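You operate a simulated robot arm through the tools that you are given. There is no shell and no other tool. Be economical: measure what you need, move in short steps, check, and stop when the job is done.

The job below is to be done with a simulated two-armed robot. You get a single attempt, and the scene is never put back.

Task
Put the tray labelled "good" from the top of the fitting bench on top of the brown carton over the reels. Open the drawer of the fitting bench, take the orange terminal from the inside of the fitting bench drawer and put it on the yellow gate cover, then shut the drawer. Take the dome of the field beacon and leave it on the top of the fitting bench. Take the loft carton on the top of the middle bench and put it away on the upper shelf of the shelf unit. Take the keys carton and put it on the upper shelf of the tall zone bench. Fetch the cube carton and set it on the shelf under the drawer of the far store cabinet. The order is free. Set down upright: dome of the field beacon, loft carton, keys carton, cube carton.

Only the result counts: the job must be done as asked and must still hold three seconds after the hand-in. Knocking over, shifting, dropping, spilling or breaking anything else fails it. A push-on lid holds only when it is set on centred and level and pressed home; a screw cap is set on level and turned clockwise until tight.

Robot
Two 7-joint arms with two-finger grippers on one trunk, on a base that drives. Base frame: it is fixed to the floor where the robot stands at the start and does not move with it; the origin is under the middle of the robot, x ahead of it, y to its left, z up. Readings come in mm, rad, newtons and seconds.
The left shoulder is at the start at [40, 170, 1173], the right one opposite. With the tool pointing down near the work surface each hand reaches from about 100 to 640 mm from the robot's upright axis, wherever it stands, measured 20 degrees to its own side. Places, roughly: carton over the reels [750, 250, 1000]; cube carton [-1000, 10500, 750]; dome of the field beacon (8x8x8 cm) [-1000, 3000, 800]; drawer of the fitting bench [1100, 700, 700]; keys carton [-3750, 7250, 1000]; loft carton [-750, 5500, 750]; orange terminal [1000, 750, 750]; orange tray, yellow tray [750, 250, 750]; shelf under the drawer of the far store cabinet [-800, 8500, 400]; top of the fitting bench [1300, 500, 800]; upper shelf of the shelf unit [2300, 8400, 1200]; upper shelf of the tall zone bench [-3800, 7000, 600]; yellow gate cover [1750, 1250, 750]. Payload 2.69 kg a hand.
The tool frame of a hand sits at the grasp point between the pads (the TCP): z along the fingers, y along the line on which they close. The tips reach 20 mm beyond it. Largest opening 100 mm; the body of the gripper starts 63 mm behind the TCP.
Orientation is that of the tool frame in the base frame, as a unit quaternion [w, x, y, z]. With the fingers straight down and closing along the base's y, the tool's x points along the base's -x, its y along +y and its z along -z.

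Tools
- The arms move only by the tool arm_command. It takes "left_plan", "right_plan" or both (then of equal length, played together; a hand with none holds still); each is a list of rows, each a list of 3 entries, a list of its own where there are three numbers: the shift along the tool's x, y, z in mm, then the turn, a rotation vector about the tool's x, y, z in rad, then the finger opening in mm, from 0 to 100. In form: [[[dx, dy, dz], [wx, wy, wz], grip], ...]. A call has 1 to 10 rows; each row is the pose to reach, as a shift and turn from the pose commanded when the call began, along the tool's axes at that moment. A row lasts 0.2 s, in which the tool goes at most 50 mm and 0.15 rad; a call with a longer step from one row to the next is refused whole, and so is a gripper value outside its range. A pose out of reach is approached as far as the arm can. The call stops where the force on the tool passes 40 N (or 10 N more than at its start, if that is more) or the arm is blocked; 0.2 s more then pass. Each finger travels about 108 mm/s and halts on what it meets, pressing with about 34 N; the grip force reading is that of the motor and also rises with nothing between the fingers. The clock runs only during rows and for 0.2 s after the last one: add rows that repeat a pose to give the fingers time. The reply holds the time, the measured pose of the TCP, the force on the tool along the base axes, the opening and the grip force, in the units named above and with some noise, with the torque about the TCP (base axes, N m) and any sound that the robot's microphone picked up, and new pictures: "views" is both (left out), scene, wrist or none (wrist: the cameras of the hands that moved).
- Cameras (640 x 400 px; columns grow to the right, rows downward): "scene" is now at [168.7, 20.1, 1123.1]; the picture's right is [0.33, -0.94, -0.01], its down [-0.03, -0.00, -1.00] and it looks along [0.94, 0.33, -0.03] (base axes); focal length 214 px, centre (320, 200). "left" rides on the left gripper at [70, 19, -99] in its tool frame; the picture's right is [-0.26, 0.97, 0.00], its down [-0.75, -0.20, -0.63] and it looks along [-0.61, -0.16, 0.78] (tool axes); focal length 230 px, centre (320, 200). "right" rides on the right gripper at [70, -19, -99] in its tool frame; the picture's right is [0.26, 0.97, 0.00], its down [-0.75, 0.20, -0.63] and it looks along [-0.61, 0.16, 0.78] (tool axes); focal length 230 px, centre (320, 200). There is no depth. A picture from a camera that has moved, and an enlarged one, comes with that camera's place and axes in the base frame and with its lens. The place of the scene camera against the robot may be out by one fixed shift of up to 18 mm in any direction.
- move_column(by): slides the trunk up (or, below 0, down) by that many mm; the arms and the scene camera ride with it, the base frame stays. It gives what a move gives, with no picture.
- base_move(legs): drives the robot by 1 to 6 legs, each [ahead, turn to the left] in mm and rad, along the robot's own axes; the way and the turn of a leg run together, so that a leg with both is an arc; at most 1500 mm and 3.142 rad a leg. The arms and the cameras ride along, it lands a little off, and it stops where it bumps. It gives what a move gives, and a new picture of the scene camera.
- pan_tilt(pan, tilt): turns the head with the scene camera to pan (to the left, within 1.047 rad either way) and tilt (down, from -0.506 to 1.204), counted from straight ahead of the robot. It gives what a move gives, and a new picture of the scene camera.
- zoom(camera, box): a new picture of the part [left, top, right, bottom] of that camera's present view, enlarged. It takes no simulated time.
- close_job(): hands the job in; it is judged then, once.

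Go step by step. Nothing tells you exact positions but the pictures and the camera data: compare them with the known pose of the tool, close in by small moves and look again before you grip or let go. The budget is 207 turns and 260 pictures, counting those below and the enlarged ones. Unless the task says otherwise, let go and move clear before handing in.

The tools are called as name(argument=value, ...) on one line, values as JSON. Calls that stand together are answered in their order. arm_command: Moves the arms, as the interface text tells. Its arguments: {"type":"object","properties":{"left_plan":{"type":"array"},"right_plan":{"type":"array"},"views":{"type":"string","enum":["both","scene","wrist","none"]}},"required":[]} The other tools are called the same way: move_column (by) slides the trunk up or down; base_move (legs) drives the base; pan_tilt (pan, tilt) turns the head that bears the scene camera; zoom (camera, box) takes an enlarged picture of a part of a camera's view; close_job () hands the job in.

At the start:

```text
t: 0.0
left_tcp_pos: [444.8, 419.5, 1097.3]
left_orientation: [0.0, 0.0, 1.0, -0.001]
left_wrist_force: [-0.2, -0.8, 0.0]
left_moment: [0.04, -0.01, 0.0]
left_opening: 99.9
left_finger_force: 0.1
right_tcp_pos: [365.1, -28.9, 1141.0]
right_orientation: [0.0, -0.001, 1.0, -0.002]
right_wrist_force: [-0.5, -0.5, 0.2]
right_moment: [0.0, 0.01, -0.01]
right_opening: 100.0
right_finger_force: 0.1
trunk travel left (down, up): [-400.0, 290.0]
robot x, y, heading: [-2.0, 0.6, -0.002]
head pan, tilt: [0.337, 0.009]
```

scene: 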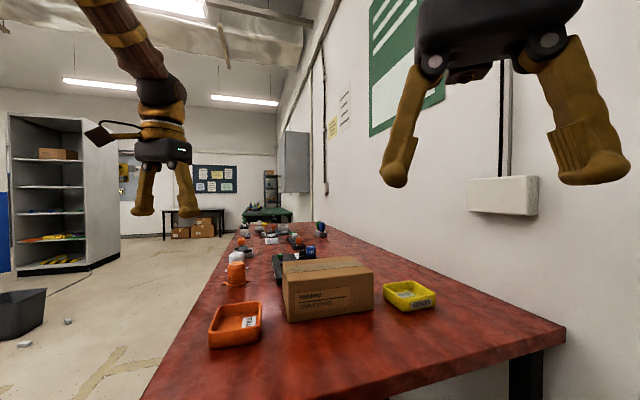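
right: 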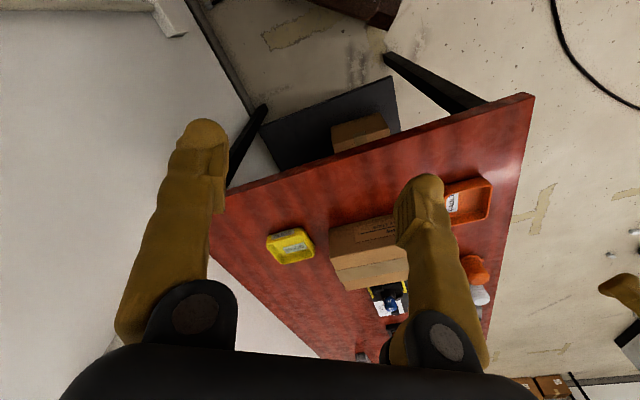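
left: 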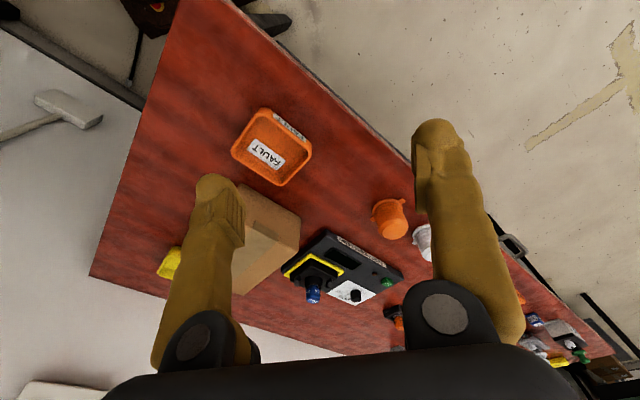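

I see the red bench with an orange tray (FAULT), a yellow tray, and a brown carton between them. I'll zoom in to read the labels.

zoom(camera="scene", box=[190, 210, 450, 370])

pan_tilt(pan=0.5, tilt=0.5)

```text
2.46 times, centred on (320, 290) of scene
camera zoom: at [168.7, 20.1, 1123.1], right [0.33, -0.94, -0.01], down [-0.03, 0.0, -1.0], along [0.94, 0.33, -0.03], focal length 528 px, centre (320, -22)
```

zoom: 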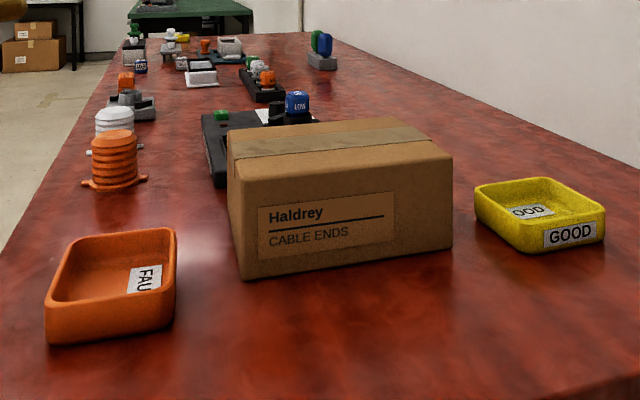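

```text
t: 0.9
left_tcp_pos: [430.6, 419.9, 1102.7]
left_orientation: [0.007, 0.0, 1.0, -0.001]
left_wrist_force: [0.9, -0.1, -0.4]
left_moment: [0.0, -0.01, 0.03]
left_opening: 100.0
left_finger_force: 0.1
right_tcp_pos: [348.4, -29.5, 1145.6]
right_orientation: [0.008, -0.001, 1.0, -0.001]
right_wrist_force: [0.2, -0.7, 1.0]
right_moment: [0.01, 0.05, 0.01]
right_opening: 99.8
right_finger_force: 0.2
trunk travel left (down, up): [-400.0, 290.0]
robot x, y, heading: [0.7, -2.0, -0.003]
head pan, tilt: [0.499, 0.499]
camera scene: at [164.0, 33.8, 1077.7], right [0.48, -0.88, -0.01], down [-0.44, -0.23, -0.87], along [0.76, 0.42, -0.49], focal length 214 px, centre (320, 200)
```

scene: 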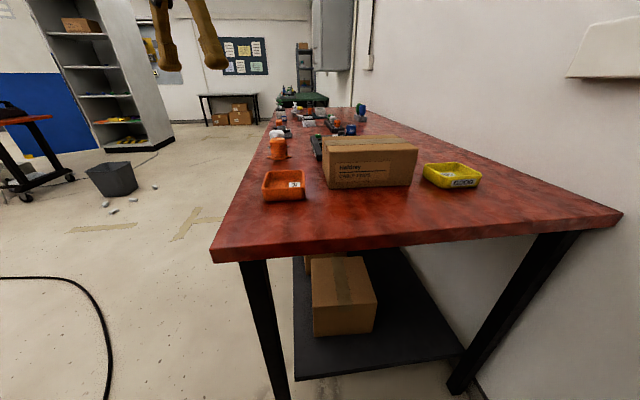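

The yellow tray reads GOOD, and the carton on the bench sits between the trays. The bench runs about 36° to my left, so I'll reverse around to face its near end squarely.

base_move(legs=[[0, 1.53], [-390, 0], [0, -0.9]])

```text
t: 6.1
left_tcp_pos: [-399.2, 328.6, 1117.1]
left_orientation: [0.021, -0.685, 0.728, 0.015]
left_wrist_force: [-0.3, -1.2, 0.2]
left_moment: [0.1, -0.04, 0.03]
left_opening: 100.1
left_finger_force: 0.1
right_tcp_pos: [44.2, 216.3, 1157.5]
right_orientation: [0.021, -0.686, 0.727, 0.017]
right_wrist_force: [-1.1, -1.4, 0.7]
right_moment: [0.12, 0.0, -0.01]
right_opening: 99.9
right_finger_force: 0.1
trunk travel left (down, up): [-400.0, 290.0]
robot x, y, heading: [0.6, -92.0, 1.471]
head pan, tilt: [0.499, 0.499]
stopped in leg 2: the robot was blocked; the commanded pose is now the measured one
camera scene: at [-29.7, 66.9, 1079.0], right [0.92, 0.38, -0.01], down [0.18, -0.45, -0.87], along [-0.34, 0.81, -0.49], focal length 214 px, centre (320, 200)
```

scene: 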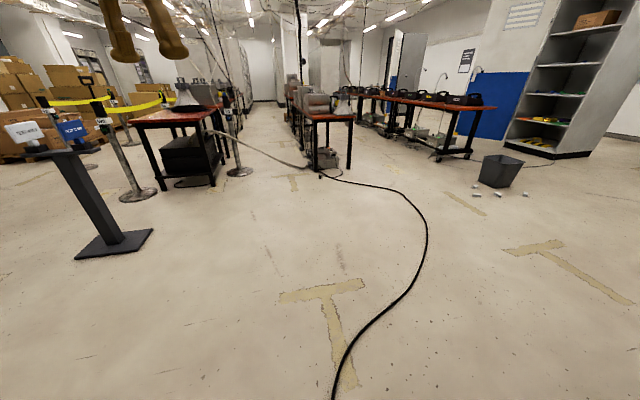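

I bumped into something behind. I'll go back forward, turn to the bench heading and look to my right.

base_move(legs=[[92, 0], [0, -1.9]])

pan_tilt(pan=-1.0, tilt=0.6)

```text
t: 11.6
left_tcp_pos: [512.5, 298.8, 1114.2]
left_orientation: [0.021, 0.141, 0.99, -0.006]
left_wrist_force: [-0.4, 0.1, -0.3]
left_moment: [-0.01, -0.03, -0.01]
left_opening: 100.1
left_finger_force: 0.1
right_tcp_pos: [308.9, -109.5, 1155.0]
right_orientation: [0.024, 0.141, 0.99, -0.006]
right_wrist_force: [0.9, 0.8, 0.5]
right_moment: [0.02, 0.01, 0.04]
right_opening: 99.7
right_finger_force: 0.1
trunk travel left (down, up): [-400.0, 290.0]
robot x, y, heading: [18.1, 20.0, -0.324]
head pan, tilt: [0.499, 0.499]
camera scene: at [186.5, -2.8, 1077.9], right [0.17, -0.98, -0.01], down [-0.49, -0.08, -0.87], along [0.86, 0.15, -0.49], focal length 214 px, centre (320, 200)
```

scene: 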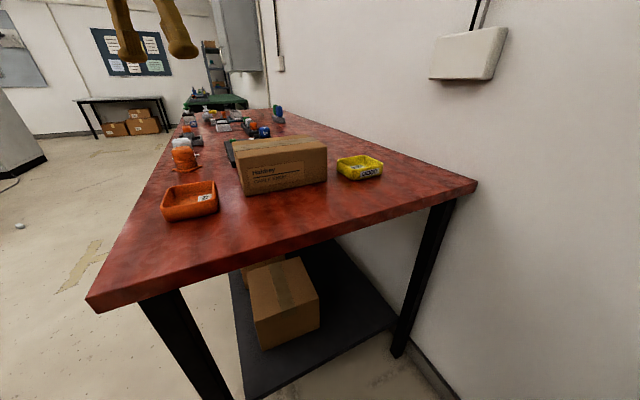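

```text
t: 13.2
left_tcp_pos: [498.4, 303.9, 1117.7]
left_orientation: [0.024, 0.141, 0.99, -0.007]
left_wrist_force: [0.2, 0.6, -0.5]
left_moment: [-0.02, 0.01, -0.01]
left_opening: 99.8
left_finger_force: 0.1
right_tcp_pos: [291.6, -103.4, 1146.8]
right_orientation: [0.005, 0.141, 0.99, -0.004]
right_wrist_force: [0.0, 0.5, 0.8]
right_moment: [0.01, -0.01, 0.0]
right_opening: 99.9
right_finger_force: 0.0
trunk travel left (down, up): [-400.0, 290.0]
robot x, y, heading: [19.6, 20.7, -0.327]
head pan, tilt: [-1.0, 0.6]
camera scene: at [118.5, -104.1, 1069.4], right [-0.97, -0.24, 0.01], down [-0.15, 0.55, -0.82], along [0.19, -0.8, -0.57], focal length 214 px, centre (320, 200)
```

scene: 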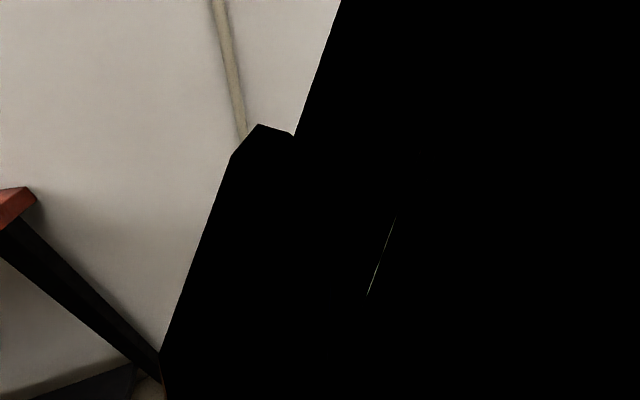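

The dark mass at right may be my own shoulder or a cabinet. I'll turn a bit more to see properly.

pan_tilt(pan=-0.5, tilt=0.5)

base_move(legs=[[0, -0.4]])

```text
t: 14.2
left_tcp_pos: [497.9, 304.7, 1117.4]
left_orientation: [0.025, 0.14, 0.99, -0.007]
left_wrist_force: [-0.3, -0.6, 0.0]
left_moment: [0.0, 0.03, 0.01]
left_opening: 99.6
left_finger_force: 0.2
right_tcp_pos: [290.6, -103.5, 1147.0]
right_orientation: [0.005, 0.141, 0.99, -0.003]
right_wrist_force: [0.7, 0.2, -0.1]
right_moment: [0.03, -0.03, -0.01]
right_opening: 99.9
right_finger_force: 0.1
trunk travel left (down, up): [-400.0, 290.0]
robot x, y, heading: [21.7, 18.4, -0.323]
head pan, tilt: [-0.499, 0.499]
camera scene: at [158.8, -85.4, 1077.9], right [-0.74, -0.68, 0.01], down [-0.34, 0.36, -0.87], along [0.59, -0.64, -0.49], focal length 214 px, centre (320, 200)
```

scene: 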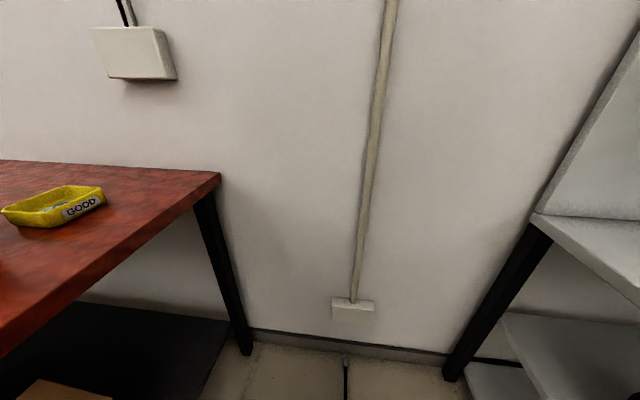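

```text
t: 15.8
left_tcp_pos: [570.7, 94.2, 1116.9]
left_orientation: [0.023, 0.336, 0.941, -0.013]
left_wrist_force: [0.7, 0.7, 0.1]
left_moment: [-0.04, -0.02, 0.04]
left_opening: 100.0
left_finger_force: 0.0
right_tcp_pos: [221.4, -199.7, 1155.9]
right_orientation: [0.023, 0.335, 0.942, -0.012]
right_wrist_force: [-0.9, 0.6, 0.5]
right_moment: [0.02, -0.01, -0.01]
right_opening: 99.9
right_finger_force: 0.0
trunk travel left (down, up): [-400.0, 290.0]
robot x, y, heading: [19.8, 21.8, -0.728]
head pan, tilt: [-0.499, 0.499]
camera scene: at [110.9, -133.9, 1077.9], right [-0.94, -0.34, 0.01], down [-0.17, 0.46, -0.87], along [0.29, -0.82, -0.49], focal length 214 px, centre (320, 200)
```

scene: 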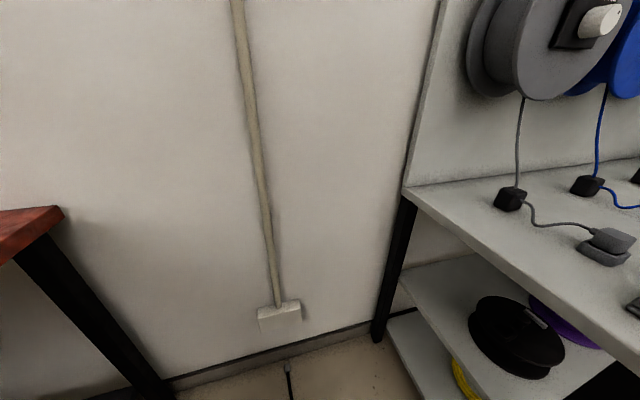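

There is a reel unit against the wall at right. I'll pan further to see how far it reaches toward me.

pan_tilt(pan=-0.85, tilt=0.75)

```text
t: 16.6
left_tcp_pos: [556.9, 109.3, 1103.4]
left_orientation: [0.0, 0.336, 0.942, -0.005]
left_wrist_force: [0.7, 0.6, 1.1]
left_moment: [0.02, 0.02, -0.02]
left_opening: 100.1
left_finger_force: 0.1
right_tcp_pos: [208.3, -187.5, 1148.9]
right_orientation: [0.005, 0.336, 0.942, -0.005]
right_wrist_force: [0.6, -1.5, -0.3]
right_moment: [-0.01, -0.01, 0.02]
right_opening: 99.7
right_finger_force: 0.1
trunk travel left (down, up): [-400.0, 290.0]
robot x, y, heading: [19.6, 20.9, -0.724]
head pan, tilt: [-0.85, 0.75]
camera scene: at [80.7, -130.4, 1056.4], right [-1.0, 0.01, 0.01], down [-0.01, 0.69, -0.72], along [-0.01, -0.72, -0.69], focal length 214 px, centre (320, 200)
```

scene: 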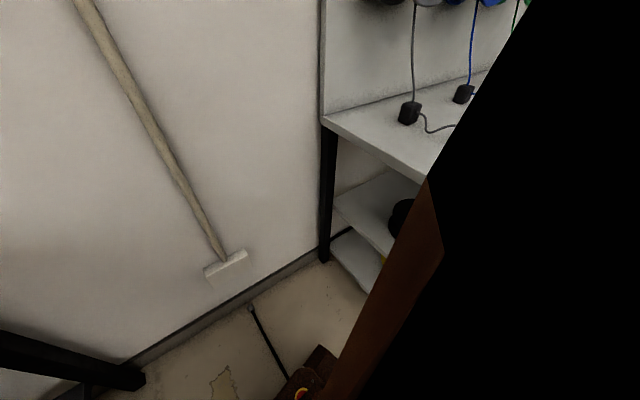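

The reel unit leaves a narrow pocket. I'll shuffle sideways with a forward-reverse pair, then face the bench end squarely.

base_move(legs=[[0, 0.354], [95, 0], [0, 2.0], [-220, 0], [0, -1.0], [150, 0]])

pan_tilt(pan=0.0, tilt=0.75)

```text
t: 17.5
left_tcp_pos: [516.4, 162.6, 1093.9]
left_orientation: [-0.019, 0.309, 0.951, 0.004]
left_wrist_force: [-0.4, -0.3, -0.5]
left_moment: [-0.03, -0.06, 0.02]
left_opening: 99.9
left_finger_force: 0.1
right_tcp_pos: [186.8, -153.0, 1144.9]
right_orientation: [-0.005, 0.309, 0.951, -0.002]
right_wrist_force: [-0.1, 0.7, 0.1]
right_moment: [-0.04, -0.05, 0.03]
right_opening: 100.1
right_finger_force: 0.0
trunk travel left (down, up): [-400.0, 290.0]
robot x, y, heading: [20.8, 23.0, -0.675]
head pan, tilt: [-0.85, 0.75]
stopped in leg 1: the robot was blocked; the commanded pose is now the measured one
camera scene: at [84.8, -126.2, 1056.6], right [-1.0, -0.04, 0.01], down [-0.04, 0.69, -0.72], along [0.02, -0.72, -0.69], focal length 214 px, centre (320, 200)
```

scene: 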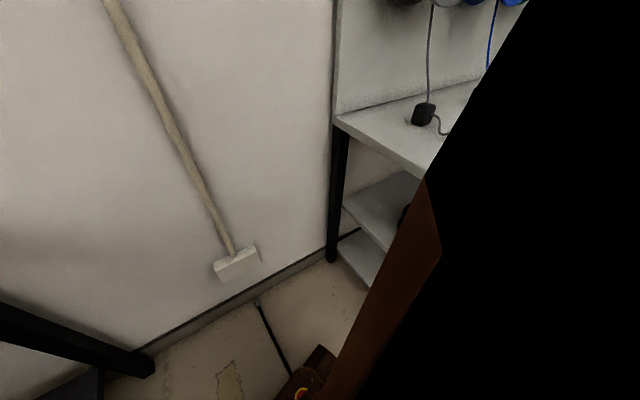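

```text
t: 18.6
left_tcp_pos: [518.0, 160.6, 1093.9]
left_orientation: [-0.019, 0.311, 0.95, 0.004]
left_wrist_force: [-0.5, 0.0, -0.1]
left_moment: [-0.03, 0.02, -0.03]
left_opening: 99.9
left_finger_force: 0.1
right_tcp_pos: [189.3, -154.5, 1146.0]
right_orientation: [-0.005, 0.31, 0.951, -0.003]
right_wrist_force: [-0.5, 0.3, -1.3]
right_moment: [0.03, 0.01, 0.0]
right_opening: 100.3
right_finger_force: 0.0
trunk travel left (down, up): [-400.0, 290.0]
robot x, y, heading: [20.0, 20.2, -0.674]
head pan, tilt: [0.0, 0.75]
camera scene: at [147.4, -96.5, 1055.9], right [-0.63, -0.78, 0.0], down [-0.54, 0.43, -0.72], along [0.56, -0.45, -0.69], focal length 214 px, centre (320, 200)
```

scene: 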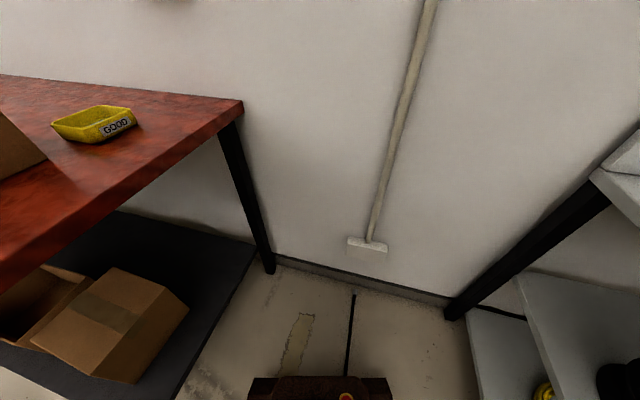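

Blocked right away while turning left, with nothing visible touching. I'll retry with a smaller turn.

base_move(legs=[[0, 0.3]])

```text
t: 19.5
left_tcp_pos: [473.7, 214.5, 1088.3]
left_orientation: [-0.035, 0.28, 0.959, 0.01]
left_wrist_force: [-0.6, 0.3, -0.4]
left_moment: [0.01, -0.01, 0.0]
left_opening: 100.1
left_finger_force: 0.0
right_tcp_pos: [173.6, -123.6, 1150.9]
right_orientation: [-0.003, 0.286, 0.958, 0.006]
right_wrist_force: [78.2, -43.5, 59.9]
right_moment: [6.11, 12.43, 0.75]
right_opening: 99.9
right_finger_force: 0.0
trunk travel left (down, up): [-400.0, 290.0]
robot x, y, heading: [22.1, 19.1, -0.618]
head pan, tilt: [0.0, 0.75]
stopped in leg 1: the robot was blocked; the commanded pose is now the measured one
camera scene: at [151.5, -87.5, 1056.2], right [-0.58, -0.81, 0.0], down [-0.56, 0.4, -0.72], along [0.59, -0.42, -0.69], focal length 214 px, centre (320, 200)
```

scene: 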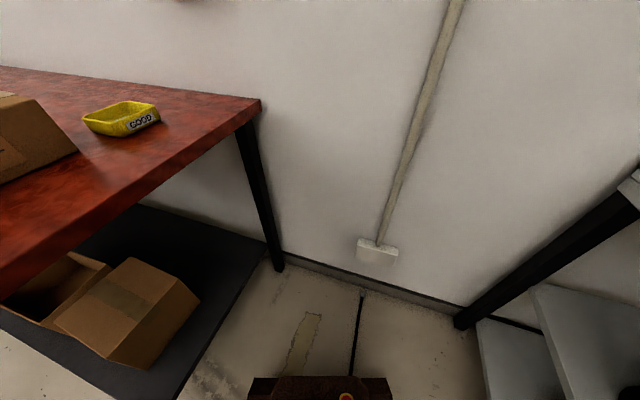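

The right hand has drifted back against my own head (force on its wrist). I'll move it forward and up, clear of the head.

arm_command(right_plan=[[[-30, -20, 0], [0, 0, 0], 100], [[-60, -50, 0], [0, 0, 0], 100], [[-100, -70, 0], [0, 0, 0], 100], [[-140, -90, 0], [0, 0, 0], 100], [[-160, -100, 0], [0, 0, 0], 100], [[-160, -100, 0], [0, 0, 0], 100]], left_plan=[[[-20, 0, 0], [0, 0, 0], 100], [[-40, 0, -20], [0, 0, 0], 100], [[-60, 0, -40], [0, 0, 0], 100], [[-80, 0, -60], [0, 0, 0], 100], [[-100, 0, -60], [0, 0, 0], 100], [[-100, 0, -60], [0, 0, 0], 100]], views="none")

```text
t: 20.9
left_tcp_pos: [565.8, 157.9, 1159.7]
left_orientation: [-0.008, 0.28, 0.96, 0.0]
left_wrist_force: [-0.2, 0.6, -0.2]
left_moment: [0.03, -0.01, 0.01]
left_opening: 100.1
left_finger_force: 0.1
right_tcp_pos: [251.3, -291.9, 1160.8]
right_orientation: [0.012, 0.28, 0.96, -0.007]
right_wrist_force: [-0.9, -0.8, 0.1]
right_moment: [-0.03, -0.03, -0.02]
right_opening: 99.8
right_finger_force: 0.0
trunk travel left (down, up): [-400.0, 290.0]
robot x, y, heading: [20.8, 23.0, -0.617]
head pan, tilt: [0.0, 0.75]
```

Clear now. I'll redo the sideways shuffle.

base_move(legs=[[0, 0.247], [90, 0], [0, 2.0], [-210, 0], [0, -1.0], [140, 0]])

```text
t: 30.8
left_tcp_pos: [-81.5, 258.7, 1176.2]
left_orientation: [0.009, -0.525, 0.851, 0.005]
left_wrist_force: [1.6, -2.7, 0.8]
left_moment: [0.25, 0.16, 0.03]
left_opening: 100.2
left_finger_force: 0.1
right_tcp_pos: [395.5, -8.1, 1149.5]
right_orientation: [-0.008, -0.527, 0.85, -0.002]
right_wrist_force: [5.2, 0.9, -6.7]
right_moment: [-0.03, 0.52, 0.04]
right_opening: 100.4
right_finger_force: 0.1
trunk travel left (down, up): [-400.0, 290.0]
robot x, y, heading: [128.9, -236.3, 1.136]
head pan, tilt: [0.0, 0.75]
stopped in leg 5: the robot was blocked; the commanded pose is now the measured one
camera scene: at [199.4, -96.5, 1056.4], right [0.91, -0.42, -0.01], down [-0.3, -0.63, -0.72], along [0.3, 0.66, -0.69], focal length 214 px, centre (320, 200)
```

scene: 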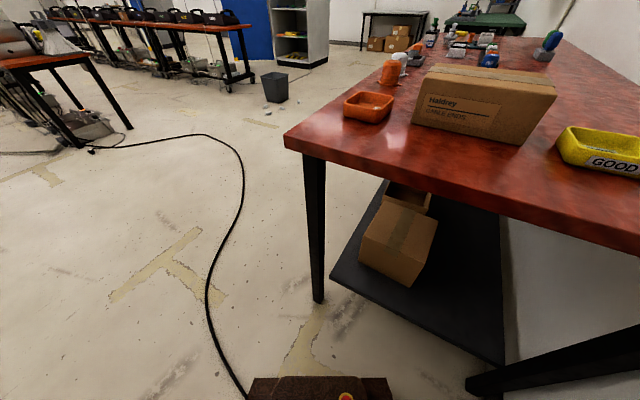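

Rear corner touched the reel unit. I'll move ahead a little, finish the turn, then approach the bench end.

base_move(legs=[[70, 0], [0, -0.63], [120, 0]])

```text
t: 34.4
left_tcp_pos: [397.4, 416.8, 1167.5]
left_orientation: [0.006, -0.231, 0.973, -0.003]
left_wrist_force: [1.6, -0.3, 0.4]
left_moment: [-0.01, 0.08, 0.02]
left_opening: 99.7
left_finger_force: 0.1
right_tcp_pos: [621.2, -83.2, 1159.2]
right_orientation: [0.011, -0.228, 0.973, -0.003]
right_wrist_force: [0.9, 0.3, -0.5]
right_moment: [0.02, 0.1, 0.01]
right_opening: 99.8
right_finger_force: 0.0
trunk travel left (down, up): [-400.0, 290.0]
robot x, y, heading: [264.5, -114.3, 0.499]
head pan, tilt: [0.0, 0.75]
camera scene: at [411.1, -42.7, 1055.2], right [0.48, -0.88, 0.0], down [-0.61, -0.33, -0.72], along [0.63, 0.34, -0.7], focal length 214 px, centre (320, 200)
```

scene: 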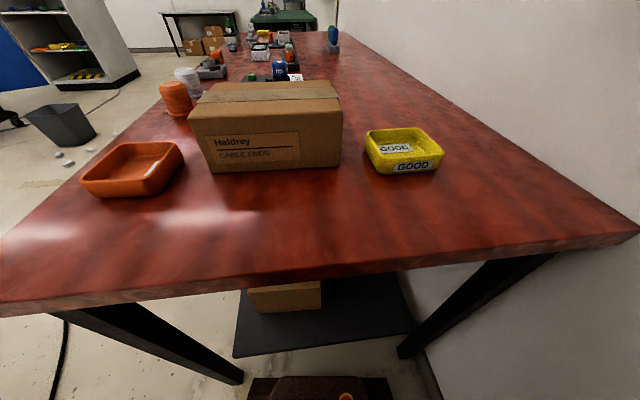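

I'm now facing the bench end. I'll move the right hand toward the yellow tray and look with its wrist camera.

arm_command(right_plan=[[[-40, 0, 0], [0, 0, 0], 100], [[-80, 0, 20], [0, 0, 0], 100], [[-80, 0, 60], [0, 0, 0], 100], [[-80, 0, 100], [0, 0, 0], 100], [[-80, 0, 100], [0, 0, 0], 100]])

```text
t: 35.6
left_tcp_pos: [376.3, 407.1, 1162.0]
left_orientation: [-0.005, -0.23, 0.973, -0.005]
left_wrist_force: [0.4, -0.4, 0.1]
left_moment: [0.03, -0.08, 0.0]
left_opening: 100.4
left_finger_force: 0.0
right_tcp_pos: [679.1, -58.7, 1070.3]
right_orientation: [0.022, -0.228, 0.973, -0.001]
right_wrist_force: [-0.1, 0.2, 1.0]
right_moment: [-0.01, -0.03, 0.02]
right_opening: 100.2
right_finger_force: 0.1
trunk travel left (down, up): [-400.0, 290.0]
robot x, y, heading: [261.4, -116.7, 0.494]
head pan, tilt: [0.0, 0.75]
camera scene: at [405.6, -43.9, 1056.2], right [0.48, -0.88, 0.0], down [-0.61, -0.33, -0.72], along [0.63, 0.34, -0.69], focal length 214 px, centre (320, 200)
camera right: at [619.0, -108.3, 1166.4], right [-0.66, 0.75, -0.02], down [0.55, 0.51, 0.66], along [0.51, 0.42, -0.75], focal length 230 px, centre (320, 200)
```

scene: 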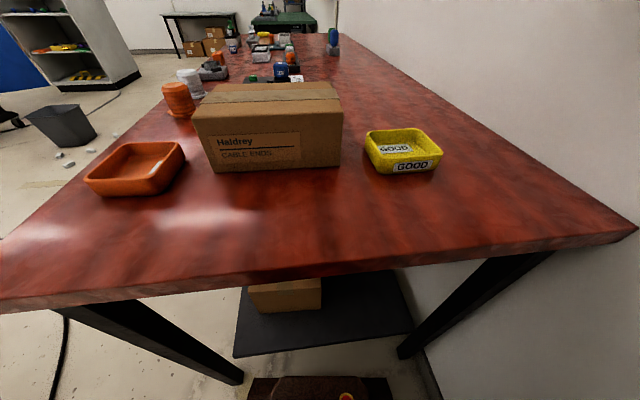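
right: 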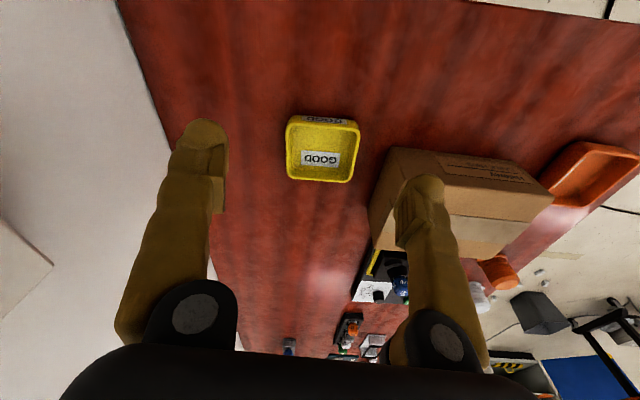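

The tray is about 90 mm wide, so I'll pinch its right side wall. I'll align yaw and hover above that wall.

arm_command(right_plan=[[[-40, -10, 30], [0, 0, -0.1], 60], [[-80, -20, 60], [0, 0, -0.22], 60], [[-87, -24, 90], [0, 0, -0.22], 60], [[-87, -24, 90], [0, 0, -0.22], 60], [[-87, -24, 90], [0, 0, -0.22], 60]], views="wrist")

```text
refused: row 1 steps farther than a row can; nothing moved
```

Step slightly too long; I'll split it.

arm_command(right_plan=[[[-30, -8, 25], [0, 0, -0.1], 60], [[-60, -16, 50], [0, 0, -0.2], 60], [[-87, -24, 80], [0, 0, -0.22], 60], [[-87, -24, 90], [0, 0, -0.22], 60], [[-87, -24, 90], [0, 0, -0.22], 60], [[-87, -24, 90], [0, 0, -0.22], 60]], views="wrist")

```text
t: 37.0
left_tcp_pos: [377.1, 407.3, 1161.0]
left_orientation: [-0.007, -0.23, 0.973, -0.007]
left_wrist_force: [-0.1, 0.0, -0.3]
left_moment: [0.02, -0.01, 0.02]
left_opening: 99.7
left_finger_force: 0.1
right_tcp_pos: [770.2, -38.4, 984.5]
right_orientation: [0.02, -0.333, 0.943, -0.003]
right_wrist_force: [-0.3, -0.1, 0.2]
right_moment: [0.02, -0.04, 0.01]
right_opening: 60.0
right_finger_force: 0.0
trunk travel left (down, up): [-400.0, 290.0]
robot x, y, heading: [259.2, -116.3, 0.497]
head pan, tilt: [0.0, 0.75]
camera right: at [722.8, -98.9, 1081.3], right [-0.81, 0.59, -0.03], down [0.43, 0.62, 0.65], along [0.4, 0.52, -0.76], focal length 230 px, centre (320, 200)
```

right: 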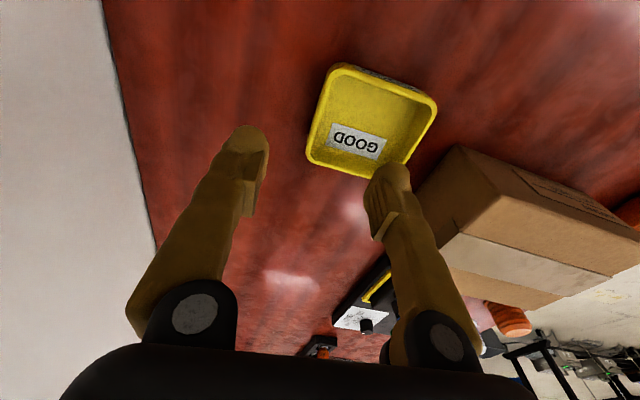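

Triangulation: tray rim centre at about (743,-13), rim z≈895, yaw 0.67. The hand is already right above its right wall; I'll descend most of the way and check.

arm_command(right_plan=[[[0, 0, 25], [0, 0, 0], 60], [[0, 0, 50], [0, 0, 0], 60], [[0, 0, 65], [0, 0, 0], 60], [[0, 0, 65], [0, 0, 0], 60], [[0, 0, 65], [0, 0, 0], 60]], views="wrist")

```text
t: 38.2
left_tcp_pos: [377.7, 407.4, 1161.7]
left_orientation: [-0.006, -0.23, 0.973, -0.005]
left_wrist_force: [0.7, -0.8, -0.1]
left_moment: [-0.01, -0.02, 0.0]
left_opening: 99.9
left_finger_force: 0.0
right_tcp_pos: [773.1, -39.7, 917.1]
right_orientation: [0.02, -0.333, 0.943, -0.003]
right_wrist_force: [1.2, 0.4, -0.3]
right_moment: [0.05, 0.0, 0.0]
right_opening: 60.1
right_finger_force: 0.1
trunk travel left (down, up): [-400.0, 290.0]
robot x, y, heading: [264.5, -118.9, 0.497]
head pan, tilt: [0.0, 0.75]
camera right: at [724.9, -99.3, 1014.0], right [-0.81, 0.59, -0.03], down [0.43, 0.62, 0.65], along [0.4, 0.52, -0.76], focal length 230 px, centre (320, 200)
```

right: 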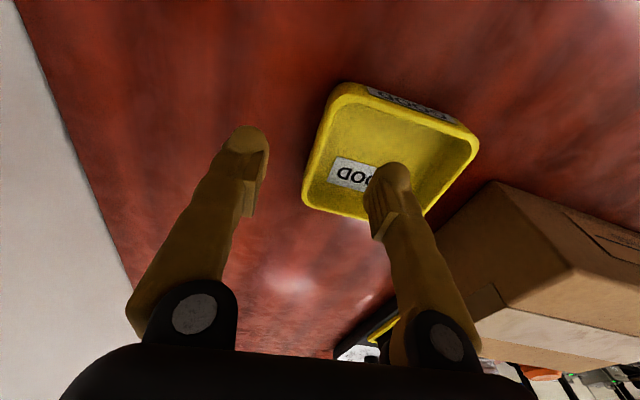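

The fingers straddle the right wall well. I'll descend the rest and close on the wall.

arm_command(right_plan=[[[0, 0, 12], [0, 0, 0], 60], [[0, 0, 24], [0, 0, 0], 60], [[0, 0, 24], [0, 0, 0], 60], [[0, 0, 24], [0, 0, 0], 30], [[0, 0, 24], [0, 0, 0], 0], [[0, 0, 24], [0, 0, 0], 0], [[0, 0, 24], [0, 0, 0], 0]], views="wrist")

```text
t: 39.8
left_tcp_pos: [375.2, 406.7, 1162.9]
left_orientation: [-0.005, -0.23, 0.973, -0.005]
left_wrist_force: [-0.2, 0.4, -0.4]
left_moment: [0.01, 0.01, -0.02]
left_opening: 100.1
left_finger_force: 0.0
right_tcp_pos: [773.8, -38.0, 896.1]
right_orientation: [0.024, -0.334, 0.942, -0.003]
right_wrist_force: [3.3, -6.1, 32.1]
right_moment: [-0.29, 0.02, 0.04]
right_opening: 0.0
right_finger_force: 29.2
trunk travel left (down, up): [-400.0, 290.0]
robot x, y, heading: [268.5, -111.3, 0.497]
head pan, tilt: [0.0, 0.75]
camera right: at [725.2, -97.8, 992.5], right [-0.81, 0.59, -0.03], down [0.43, 0.62, 0.66], along [0.41, 0.52, -0.75], focal length 230 px, centre (320, 200)
```

right: 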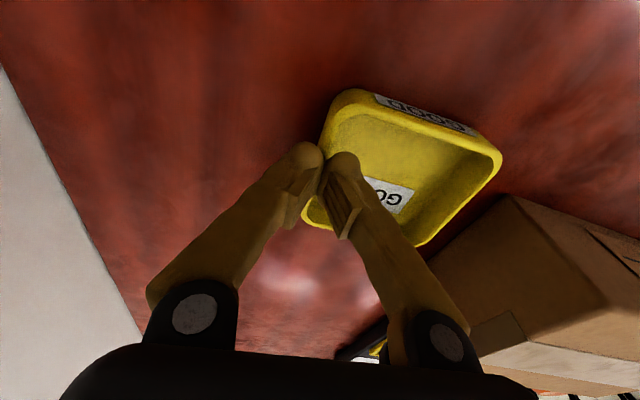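

The fingers closed just above the rim, so the rim is lower (~877). I'll lift, reopen, go lower and close again.

arm_command(right_plan=[[[0, 0, -12], [0, 0, 0], 30], [[0, 0, -12], [0, 0, 0], 60], [[0, 0, -12], [0, 0, 0], 60], [[0, 0, 5], [0, 0, 0], 60], [[0, 0, 16], [0, 0, 0], 60], [[0, 0, 16], [0, 0, 0], 60], [[0, 0, 16], [0, 0, 0], 30], [[0, 0, 16], [0, 0, 0], 0], [[0, 0, 16], [0, 0, 0], 0], [[0, 0, 16], [0, 0, 0], 0]], views="wrist")

```text
t: 42.0
left_tcp_pos: [376.9, 407.7, 1161.8]
left_orientation: [-0.006, -0.23, 0.973, -0.005]
left_wrist_force: [0.5, 0.4, -0.6]
left_moment: [0.01, -0.01, -0.01]
left_opening: 100.3
left_finger_force: 0.0
right_tcp_pos: [772.9, -38.4, 879.7]
right_orientation: [0.02, -0.334, 0.942, -0.003]
right_wrist_force: [0.4, 1.2, 0.0]
right_moment: [0.02, -0.01, -0.01]
right_opening: 6.0
right_finger_force: 32.5
trunk travel left (down, up): [-400.0, 290.0]
robot x, y, heading: [258.8, -113.2, 0.499]
head pan, tilt: [0.0, 0.75]
camera right: at [725.2, -97.6, 975.2], right [-0.81, 0.59, -0.03], down [0.43, 0.62, 0.65], along [0.4, 0.52, -0.76], focal length 230 px, centre (320, 200)
```

right: 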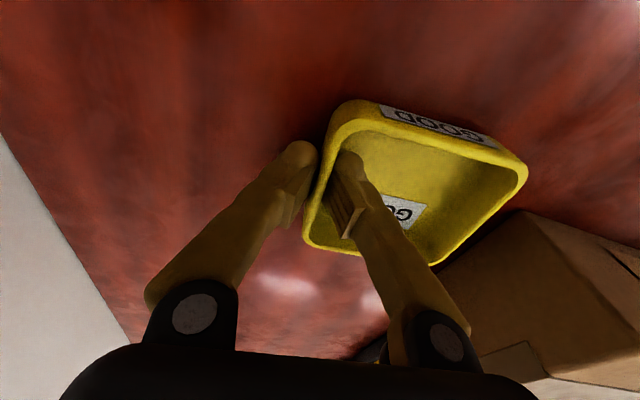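

Gripped the wall (6 mm). Lifting and looking at the carton.

arm_command(right_plan=[[[0, 0, -15], [0, 0, 0], 0], [[0, 0, -50], [0, 0, 0], 0], [[0, 0, -100], [0, 0, 0], 0], [[0, 0, -150], [0, 0, 0], 0], [[0, 0, -190], [0, 0, 0], 0], [[0, 0, -190], [0, 0, 0], 0], [[0, 0, -190], [0, 0, 0], 0]])

```text
t: 43.6
left_tcp_pos: [376.8, 407.1, 1162.1]
left_orientation: [-0.005, -0.231, 0.973, -0.006]
left_wrist_force: [-0.4, 0.6, 0.2]
left_moment: [0.01, -0.02, -0.06]
left_opening: 100.2
left_finger_force: 0.1
right_tcp_pos: [766.5, -40.2, 1066.4]
right_orientation: [0.021, -0.334, 0.942, -0.003]
right_wrist_force: [0.6, 0.1, -0.8]
right_moment: [-0.04, -0.01, -0.01]
right_opening: 6.2
right_finger_force: 32.5
trunk travel left (down, up): [-400.0, 290.0]
robot x, y, heading: [264.9, -117.0, 0.494]
head pan, tilt: [0.0, 0.75]
camera scene: at [407.0, -43.4, 1055.9], right [0.48, -0.88, 0.0], down [-0.61, -0.33, -0.72], along [0.63, 0.34, -0.69], focal length 214 px, centre (320, 200)
camera right: at [717.7, -100.1, 1162.7], right [-0.81, 0.59, -0.03], down [0.43, 0.62, 0.65], along [0.4, 0.52, -0.76], focal length 230 px, centre (320, 200)
```

scene: 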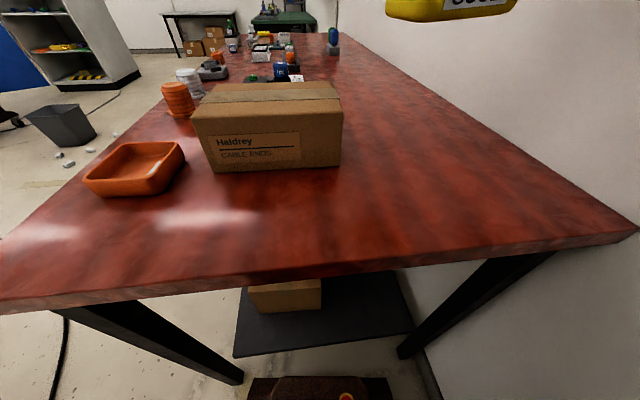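
right: 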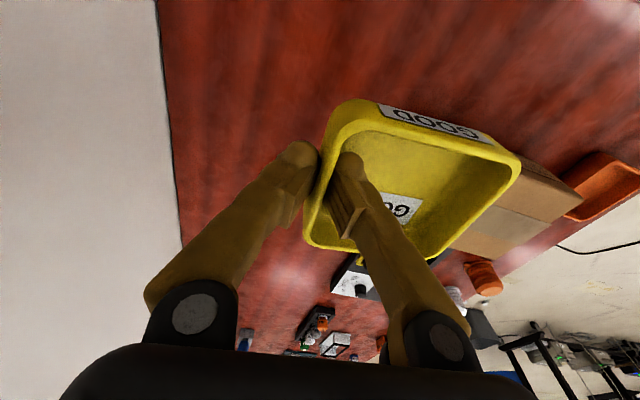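

Carton top centre is about (715,213) at z≈935. I'll carry the tray over it and check.

arm_command(right_plan=[[[-25, 37, 0], [0, 0, 0], 0], [[-50, 74, 0], [0, 0, 0], 0], [[-75, 111, 0], [0, 0, 0], 0], [[-100, 148, 0], [0, 0, 0], 0], [[-124, 185, 0], [0, 0, 0], 0], [[-124, 185, 0], [0, 0, 0], 0], [[-124, 185, 0], [0, 0, 0], 0]])

```text
t: 45.1
left_tcp_pos: [357.7, 394.4, 1148.5]
left_orientation: [-0.028, -0.23, 0.973, -0.012]
left_wrist_force: [-0.2, -0.8, 0.4]
left_moment: [0.05, -0.04, 0.0]
left_opening: 100.0
left_finger_force: 0.1
right_tcp_pos: [761.4, 155.7, 1087.2]
right_orientation: [0.022, -0.297, 0.955, 0.022]
right_wrist_force: [-1.4, -0.2, -0.1]
right_moment: [0.05, -0.07, -0.02]
right_opening: 6.0
right_finger_force: 33.6
trunk travel left (down, up): [-400.0, 290.0]
robot x, y, heading: [261.8, -113.0, 0.504]
head pan, tilt: [0.0, 0.75]
stopped in row 7 (right hand): the arm was blocked; the commanded pose is now the measured one
camera scene: at [405.7, -45.9, 1056.4], right [0.48, -0.88, 0.0], down [-0.61, -0.33, -0.72], along [0.63, 0.35, -0.69], focal length 214 px, centre (320, 200)
camera right: at [709.9, 95.1, 1181.8], right [-0.76, 0.65, 0.01], down [0.48, 0.55, 0.68], along [0.43, 0.52, -0.74], focal length 230 px, centre (320, 200)
```

scene: 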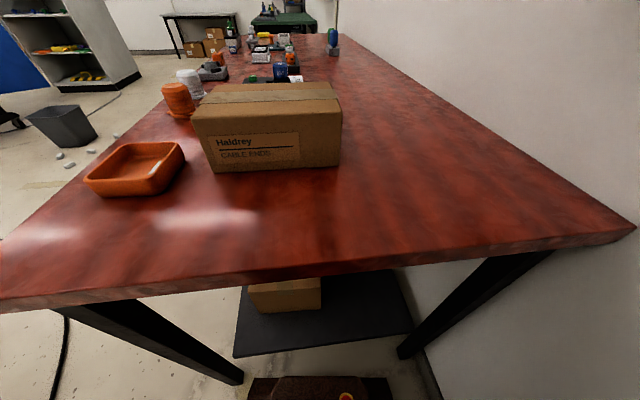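
right: 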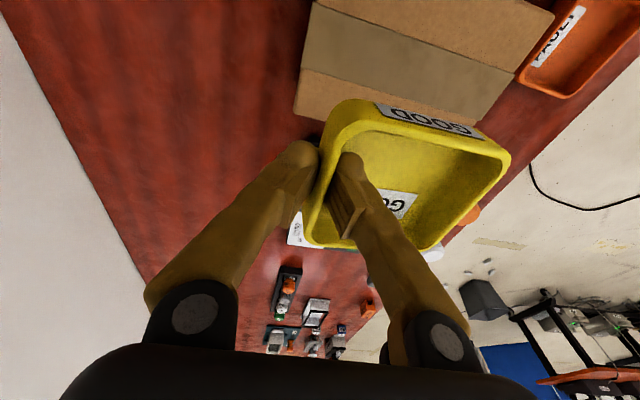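

The right arm got blocked, probably by the left arm. I'll move the left aside, then shift the tray back and left over the carton centre.

arm_command(left_plan=[[[0, 40, 0], [0, 0, 0], 100], [[0, 80, 0], [0, 0, 0], 100], [[0, 120, 0], [0, 0, 0], 100], [[0, 150, 0], [0, 0, 0], 100], [[0, 150, 0], [0, 0, 0], 100]], views="none")

arm_command(right_plan=[[[16, 18, 0], [0, 0, 0], 0], [[32, 37, 0], [0, 0, 0], 0], [[32, 37, 0], [0, 0, 0], 0], [[32, 37, 0], [0, 0, 0], 0]], views="wrist")

```text
t: 45.4
left_tcp_pos: [332.4, 402.4, 1150.5]
left_orientation: [-0.029, -0.231, 0.972, -0.013]
left_wrist_force: [-0.9, -0.2, 0.2]
left_moment: [0.04, -0.08, 0.0]
left_opening: 100.1
left_finger_force: 0.1
right_tcp_pos: [745.7, 149.9, 1100.1]
right_orientation: [0.032, -0.296, 0.954, 0.024]
right_wrist_force: [-0.4, -0.1, -0.4]
right_moment: [-0.03, -0.08, 0.01]
right_opening: 6.2
right_finger_force: 32.8
trunk travel left (down, up): [-400.0, 290.0]
robot x, y, heading: [263.4, -117.0, 0.499]
head pan, tilt: [0.0, 0.75]
stopped in row 1 (right hand): the arm was blocked; the commanded pose is now the measured one
```

```text
t: 46.4
left_tcp_pos: [335.3, 404.0, 1150.4]
left_orientation: [-0.029, -0.231, 0.972, -0.012]
left_wrist_force: [0.5, 0.1, 1.1]
left_moment: [-0.01, 0.01, 0.02]
left_opening: 100.1
left_finger_force: 0.1
right_tcp_pos: [713.0, 157.8, 1103.5]
right_orientation: [0.029, -0.282, 0.958, 0.037]
right_wrist_force: [0.5, -0.9, -0.9]
right_moment: [-0.03, -0.04, 0.02]
right_opening: 6.2
right_finger_force: 32.0
trunk travel left (down, up): [-400.0, 290.0]
robot x, y, heading: [264.0, -114.9, 0.499]
head pan, tilt: [0.0, 0.75]
camera right: at [659.8, 95.2, 1195.6], right [-0.74, 0.67, 0.03], down [0.5, 0.52, 0.7], along [0.45, 0.53, -0.72], focal length 230 px, centre (320, 200)
```

right: 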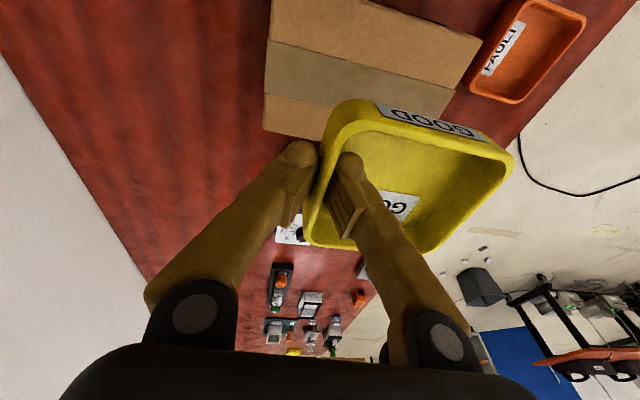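

The carton top centre is near (681,193), so the hand is almost over the right place but slightly tilted. I'll level it and lower somewhat.

arm_command(right_plan=[[[4, 0, 20], [0.028, 0.038, 0], 0], [[8, 0, 40], [0.055, 0.077, 0], 0], [[8, 0, 60], [0.055, 0.077, 0], 0], [[8, 0, 60], [0.055, 0.077, 0], 0], [[8, 0, 60], [0.055, 0.077, 0], 0]], views="wrist")

```text
t: 47.8
left_tcp_pos: [316.9, 393.0, 1140.9]
left_orientation: [-0.049, -0.231, 0.972, -0.019]
left_wrist_force: [-1.4, -0.7, -0.1]
left_moment: [0.01, -0.11, -0.02]
left_opening: 100.1
left_finger_force: 0.0
right_tcp_pos: [710.2, 141.2, 1066.9]
right_orientation: [0.009, -0.265, 0.964, 0.02]
right_wrist_force: [0.1, 0.5, -1.0]
right_moment: [-0.02, -0.07, -0.04]
right_opening: 6.0
right_finger_force: 32.6
trunk travel left (down, up): [-400.0, 290.0]
robot x, y, heading: [259.6, -117.6, 0.501]
head pan, tilt: [0.0, 0.75]
stopped in row 5 (right hand): the arm was blocked; the commanded pose is now the measured one
camera right: at [656.7, 84.9, 1163.0], right [-0.71, 0.7, 0.03], down [0.54, 0.53, 0.66], along [0.45, 0.48, -0.75], focal length 230 px, centre (320, 200)
```

right: 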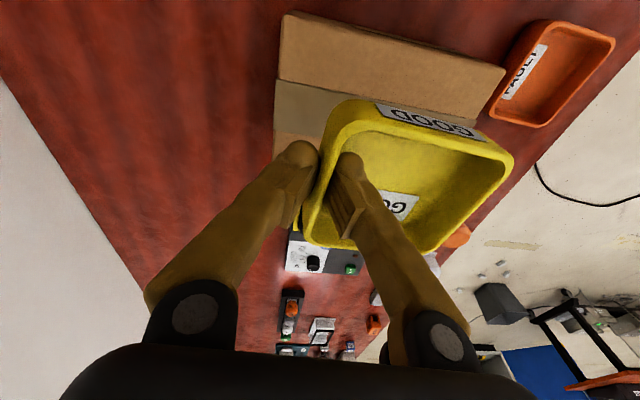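

The arms press each other. I'll move the left arm outward first, alone.

arm_command(left_plan=[[[0, 20, 0], [0, 0, 0], 100], [[0, 50, 0], [0, 0, 0], 100], [[0, 90, 0], [0, 0, 0], 100], [[0, 130, 0], [0, 0, 0], 100], [[0, 170, 0], [0, 0, 0], 100], [[0, 170, 0], [0, 0, 0], 100]], views="scene")

```text
t: 49.2
left_tcp_pos: [242.3, 546.5, 1152.5]
left_orientation: [-0.021, -0.231, 0.973, -0.01]
left_wrist_force: [-0.1, 0.9, 0.6]
left_moment: [-0.02, 0.04, 0.01]
left_opening: 99.7
left_finger_force: 0.1
right_tcp_pos: [712.2, 142.6, 1064.5]
right_orientation: [0.008, -0.264, 0.964, 0.021]
right_wrist_force: [0.1, 0.9, -1.3]
right_moment: [-0.01, -0.04, 0.01]
right_opening: 5.8
right_finger_force: 32.5
trunk travel left (down, up): [-400.0, 290.0]
robot x, y, heading: [263.0, -114.6, 0.502]
head pan, tilt: [0.0, 0.75]
camera scene: at [407.3, -43.8, 1055.9], right [0.48, -0.88, 0.0], down [-0.61, -0.33, -0.72], along [0.63, 0.34, -0.69], focal length 214 px, centre (320, 200)
```

scene: 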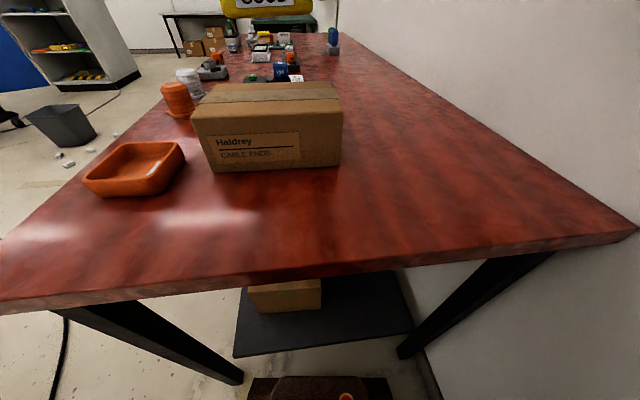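

Left arm is clear. Now I level the tool, shift 17 mm left and lower the tray toward the carton.

arm_command(right_plan=[[[0, 10, 20], [0.036, 0.027, 0], 0], [[0, 17, 45], [0.036, 0.027, 0], 0], [[0, 17, 72], [0.036, 0.027, 0], 0], [[0, 17, 72], [0.036, 0.027, 0], 0], [[0, 17, 72], [0.036, 0.027, 0], 0]])

```text
t: 50.6
left_tcp_pos: [222.6, 534.1, 1155.9]
left_orientation: [-0.015, -0.231, 0.973, -0.01]
left_wrist_force: [-1.4, 0.2, -0.1]
left_moment: [0.05, -0.08, -0.01]
left_opening: 100.1
left_finger_force: 0.1
right_tcp_pos: [719.3, 135.8, 1015.7]
right_orientation: [0.0, -0.223, 0.974, 0.031]
right_wrist_force: [-1.5, -0.4, -0.7]
right_moment: [0.06, -0.14, 0.03]
right_opening: 5.8
right_finger_force: 32.4
trunk travel left (down, up): [-400.0, 290.0]
robot x, y, heading: [265.4, -114.0, 0.501]
head pan, tilt: [0.0, 0.75]
stopped in row 5 (right hand): the arm was blocked; the commanded pose is now the measured one
camera scene: at [404.3, -45.6, 1056.6], right [0.48, -0.88, 0.0], down [-0.61, -0.33, -0.72], along [0.63, 0.35, -0.69], focal length 214 px, centre (320, 200)
camera right: at [665.0, 81.0, 1112.7], right [-0.65, 0.75, 0.05], down [0.6, 0.47, 0.65], along [0.47, 0.46, -0.76], focal length 230 px, centre (320, 200)
```

scene: 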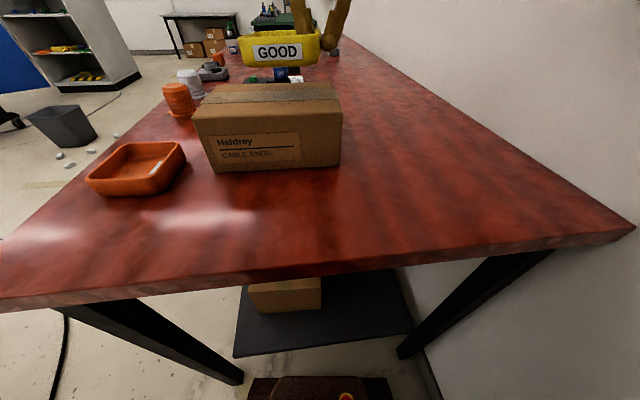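
right: 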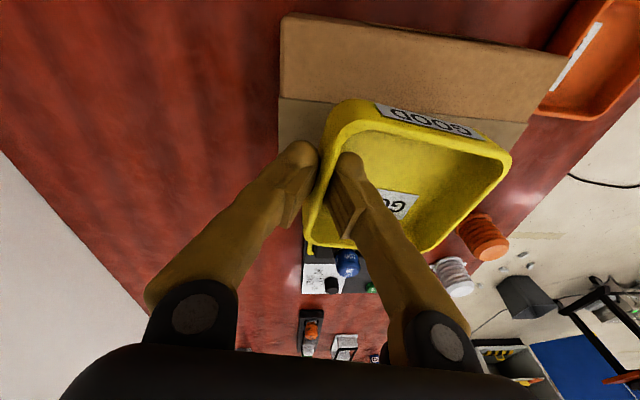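

The arm is constrained, but the tray is within the carton top (error only along its long side). I'll lower with the trunk column instead.

move_column(by=-32)

arm_command(right_plan=[[[0, 0, 0], [0.03, 0.007, 0], 0], [[0, 0, 0], [0.03, 0.007, 0], 0]])

```text
t: 51.4
left_tcp_pos: [225.5, 538.2, 1123.9]
left_orientation: [-0.014, -0.231, 0.973, -0.01]
left_wrist_force: [-0.3, -0.7, -0.7]
left_moment: [0.03, 0.0, -0.06]
left_opening: 100.0
left_finger_force: 0.0
right_tcp_pos: [722.4, 138.7, 985.0]
right_orientation: [0.0, -0.225, 0.974, 0.032]
right_wrist_force: [-0.4, -0.3, -0.5]
right_moment: [-0.04, -0.04, -0.01]
right_opening: 6.2
right_finger_force: 32.5
trunk travel left (down, up): [-368.0, 322.0]
robot x, y, heading: [262.6, -116.2, 0.497]
head pan, tilt: [0.0, 0.75]
```

```text
t: 52.0
left_tcp_pos: [226.9, 538.2, 1122.4]
left_orientation: [-0.013, -0.231, 0.973, -0.01]
left_wrist_force: [-0.6, 0.0, 0.1]
left_moment: [0.03, -0.01, 0.01]
left_opening: 100.1
left_finger_force: 0.1
right_tcp_pos: [727.6, 137.4, 990.4]
right_orientation: [0.001, -0.218, 0.976, 0.023]
right_wrist_force: [0.3, 0.0, -0.4]
right_moment: [-0.09, 0.02, -0.03]
right_opening: 6.0
right_finger_force: 33.1
trunk travel left (down, up): [-368.0, 322.0]
robot x, y, heading: [262.5, -113.8, 0.497]
head pan, tilt: [0.0, 0.75]
camera scene: at [406.6, -43.5, 1023.9], right [0.48, -0.88, 0.0], down [-0.61, -0.33, -0.72], along [0.63, 0.34, -0.69], focal length 214 px, centre (320, 200)
camera right: at [672.7, 85.1, 1087.7], right [-0.65, 0.76, 0.04], down [0.6, 0.47, 0.65], along [0.47, 0.44, -0.76], focal length 230 px, centre (320, 200)
```

scene: 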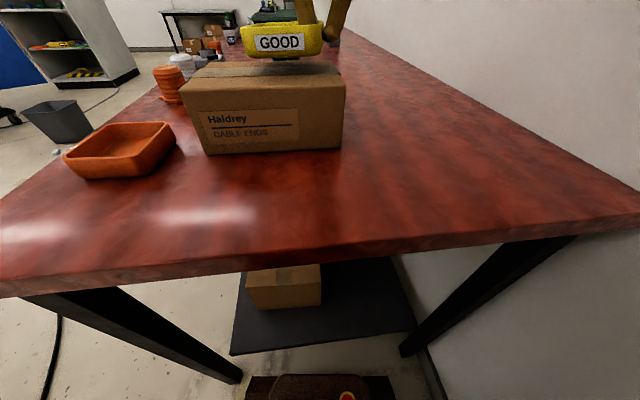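
right: 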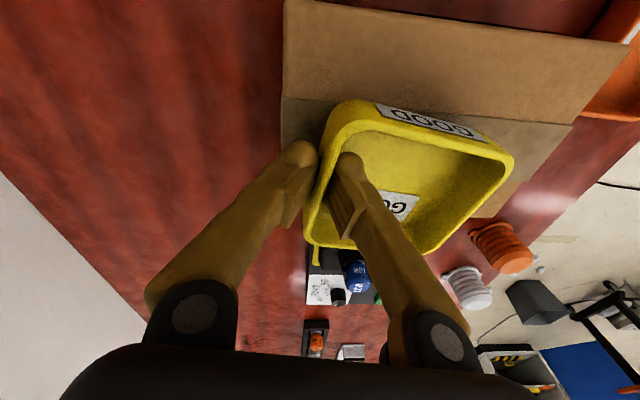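

The tray sits slightly too far back on the carton. I'll reverse the base ~22 mm and turn slightly left to centre it.

base_move(legs=[[-22, 0.05]])

```text
t: 52.8
left_tcp_pos: [174.1, 524.3, 1123.6]
left_orientation: [-0.013, -0.255, 0.967, -0.01]
left_wrist_force: [-0.6, -0.7, 0.2]
left_moment: [0.03, -0.08, 0.02]
left_opening: 100.0
left_finger_force: 0.0
right_tcp_pos: [693.4, 147.5, 984.4]
right_orientation: [-0.004, -0.243, 0.97, 0.019]
right_wrist_force: [-0.1, 0.2, 0.1]
right_moment: [-0.02, -0.08, 0.01]
right_opening: 6.2
right_finger_force: 32.7
trunk travel left (down, up): [-368.0, 322.0]
robot x, y, heading: [246.5, -127.1, 0.554]
head pan, tilt: [0.0, 0.75]
camera scene: at [382.4, -46.5, 1024.0], right [0.52, -0.85, 0.0], down [-0.59, -0.36, -0.72], along [0.61, 0.38, -0.69], focal length 214 px, centre (320, 200)
```

scene: 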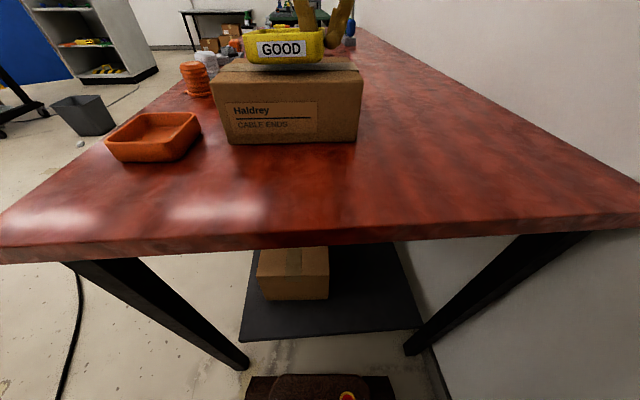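

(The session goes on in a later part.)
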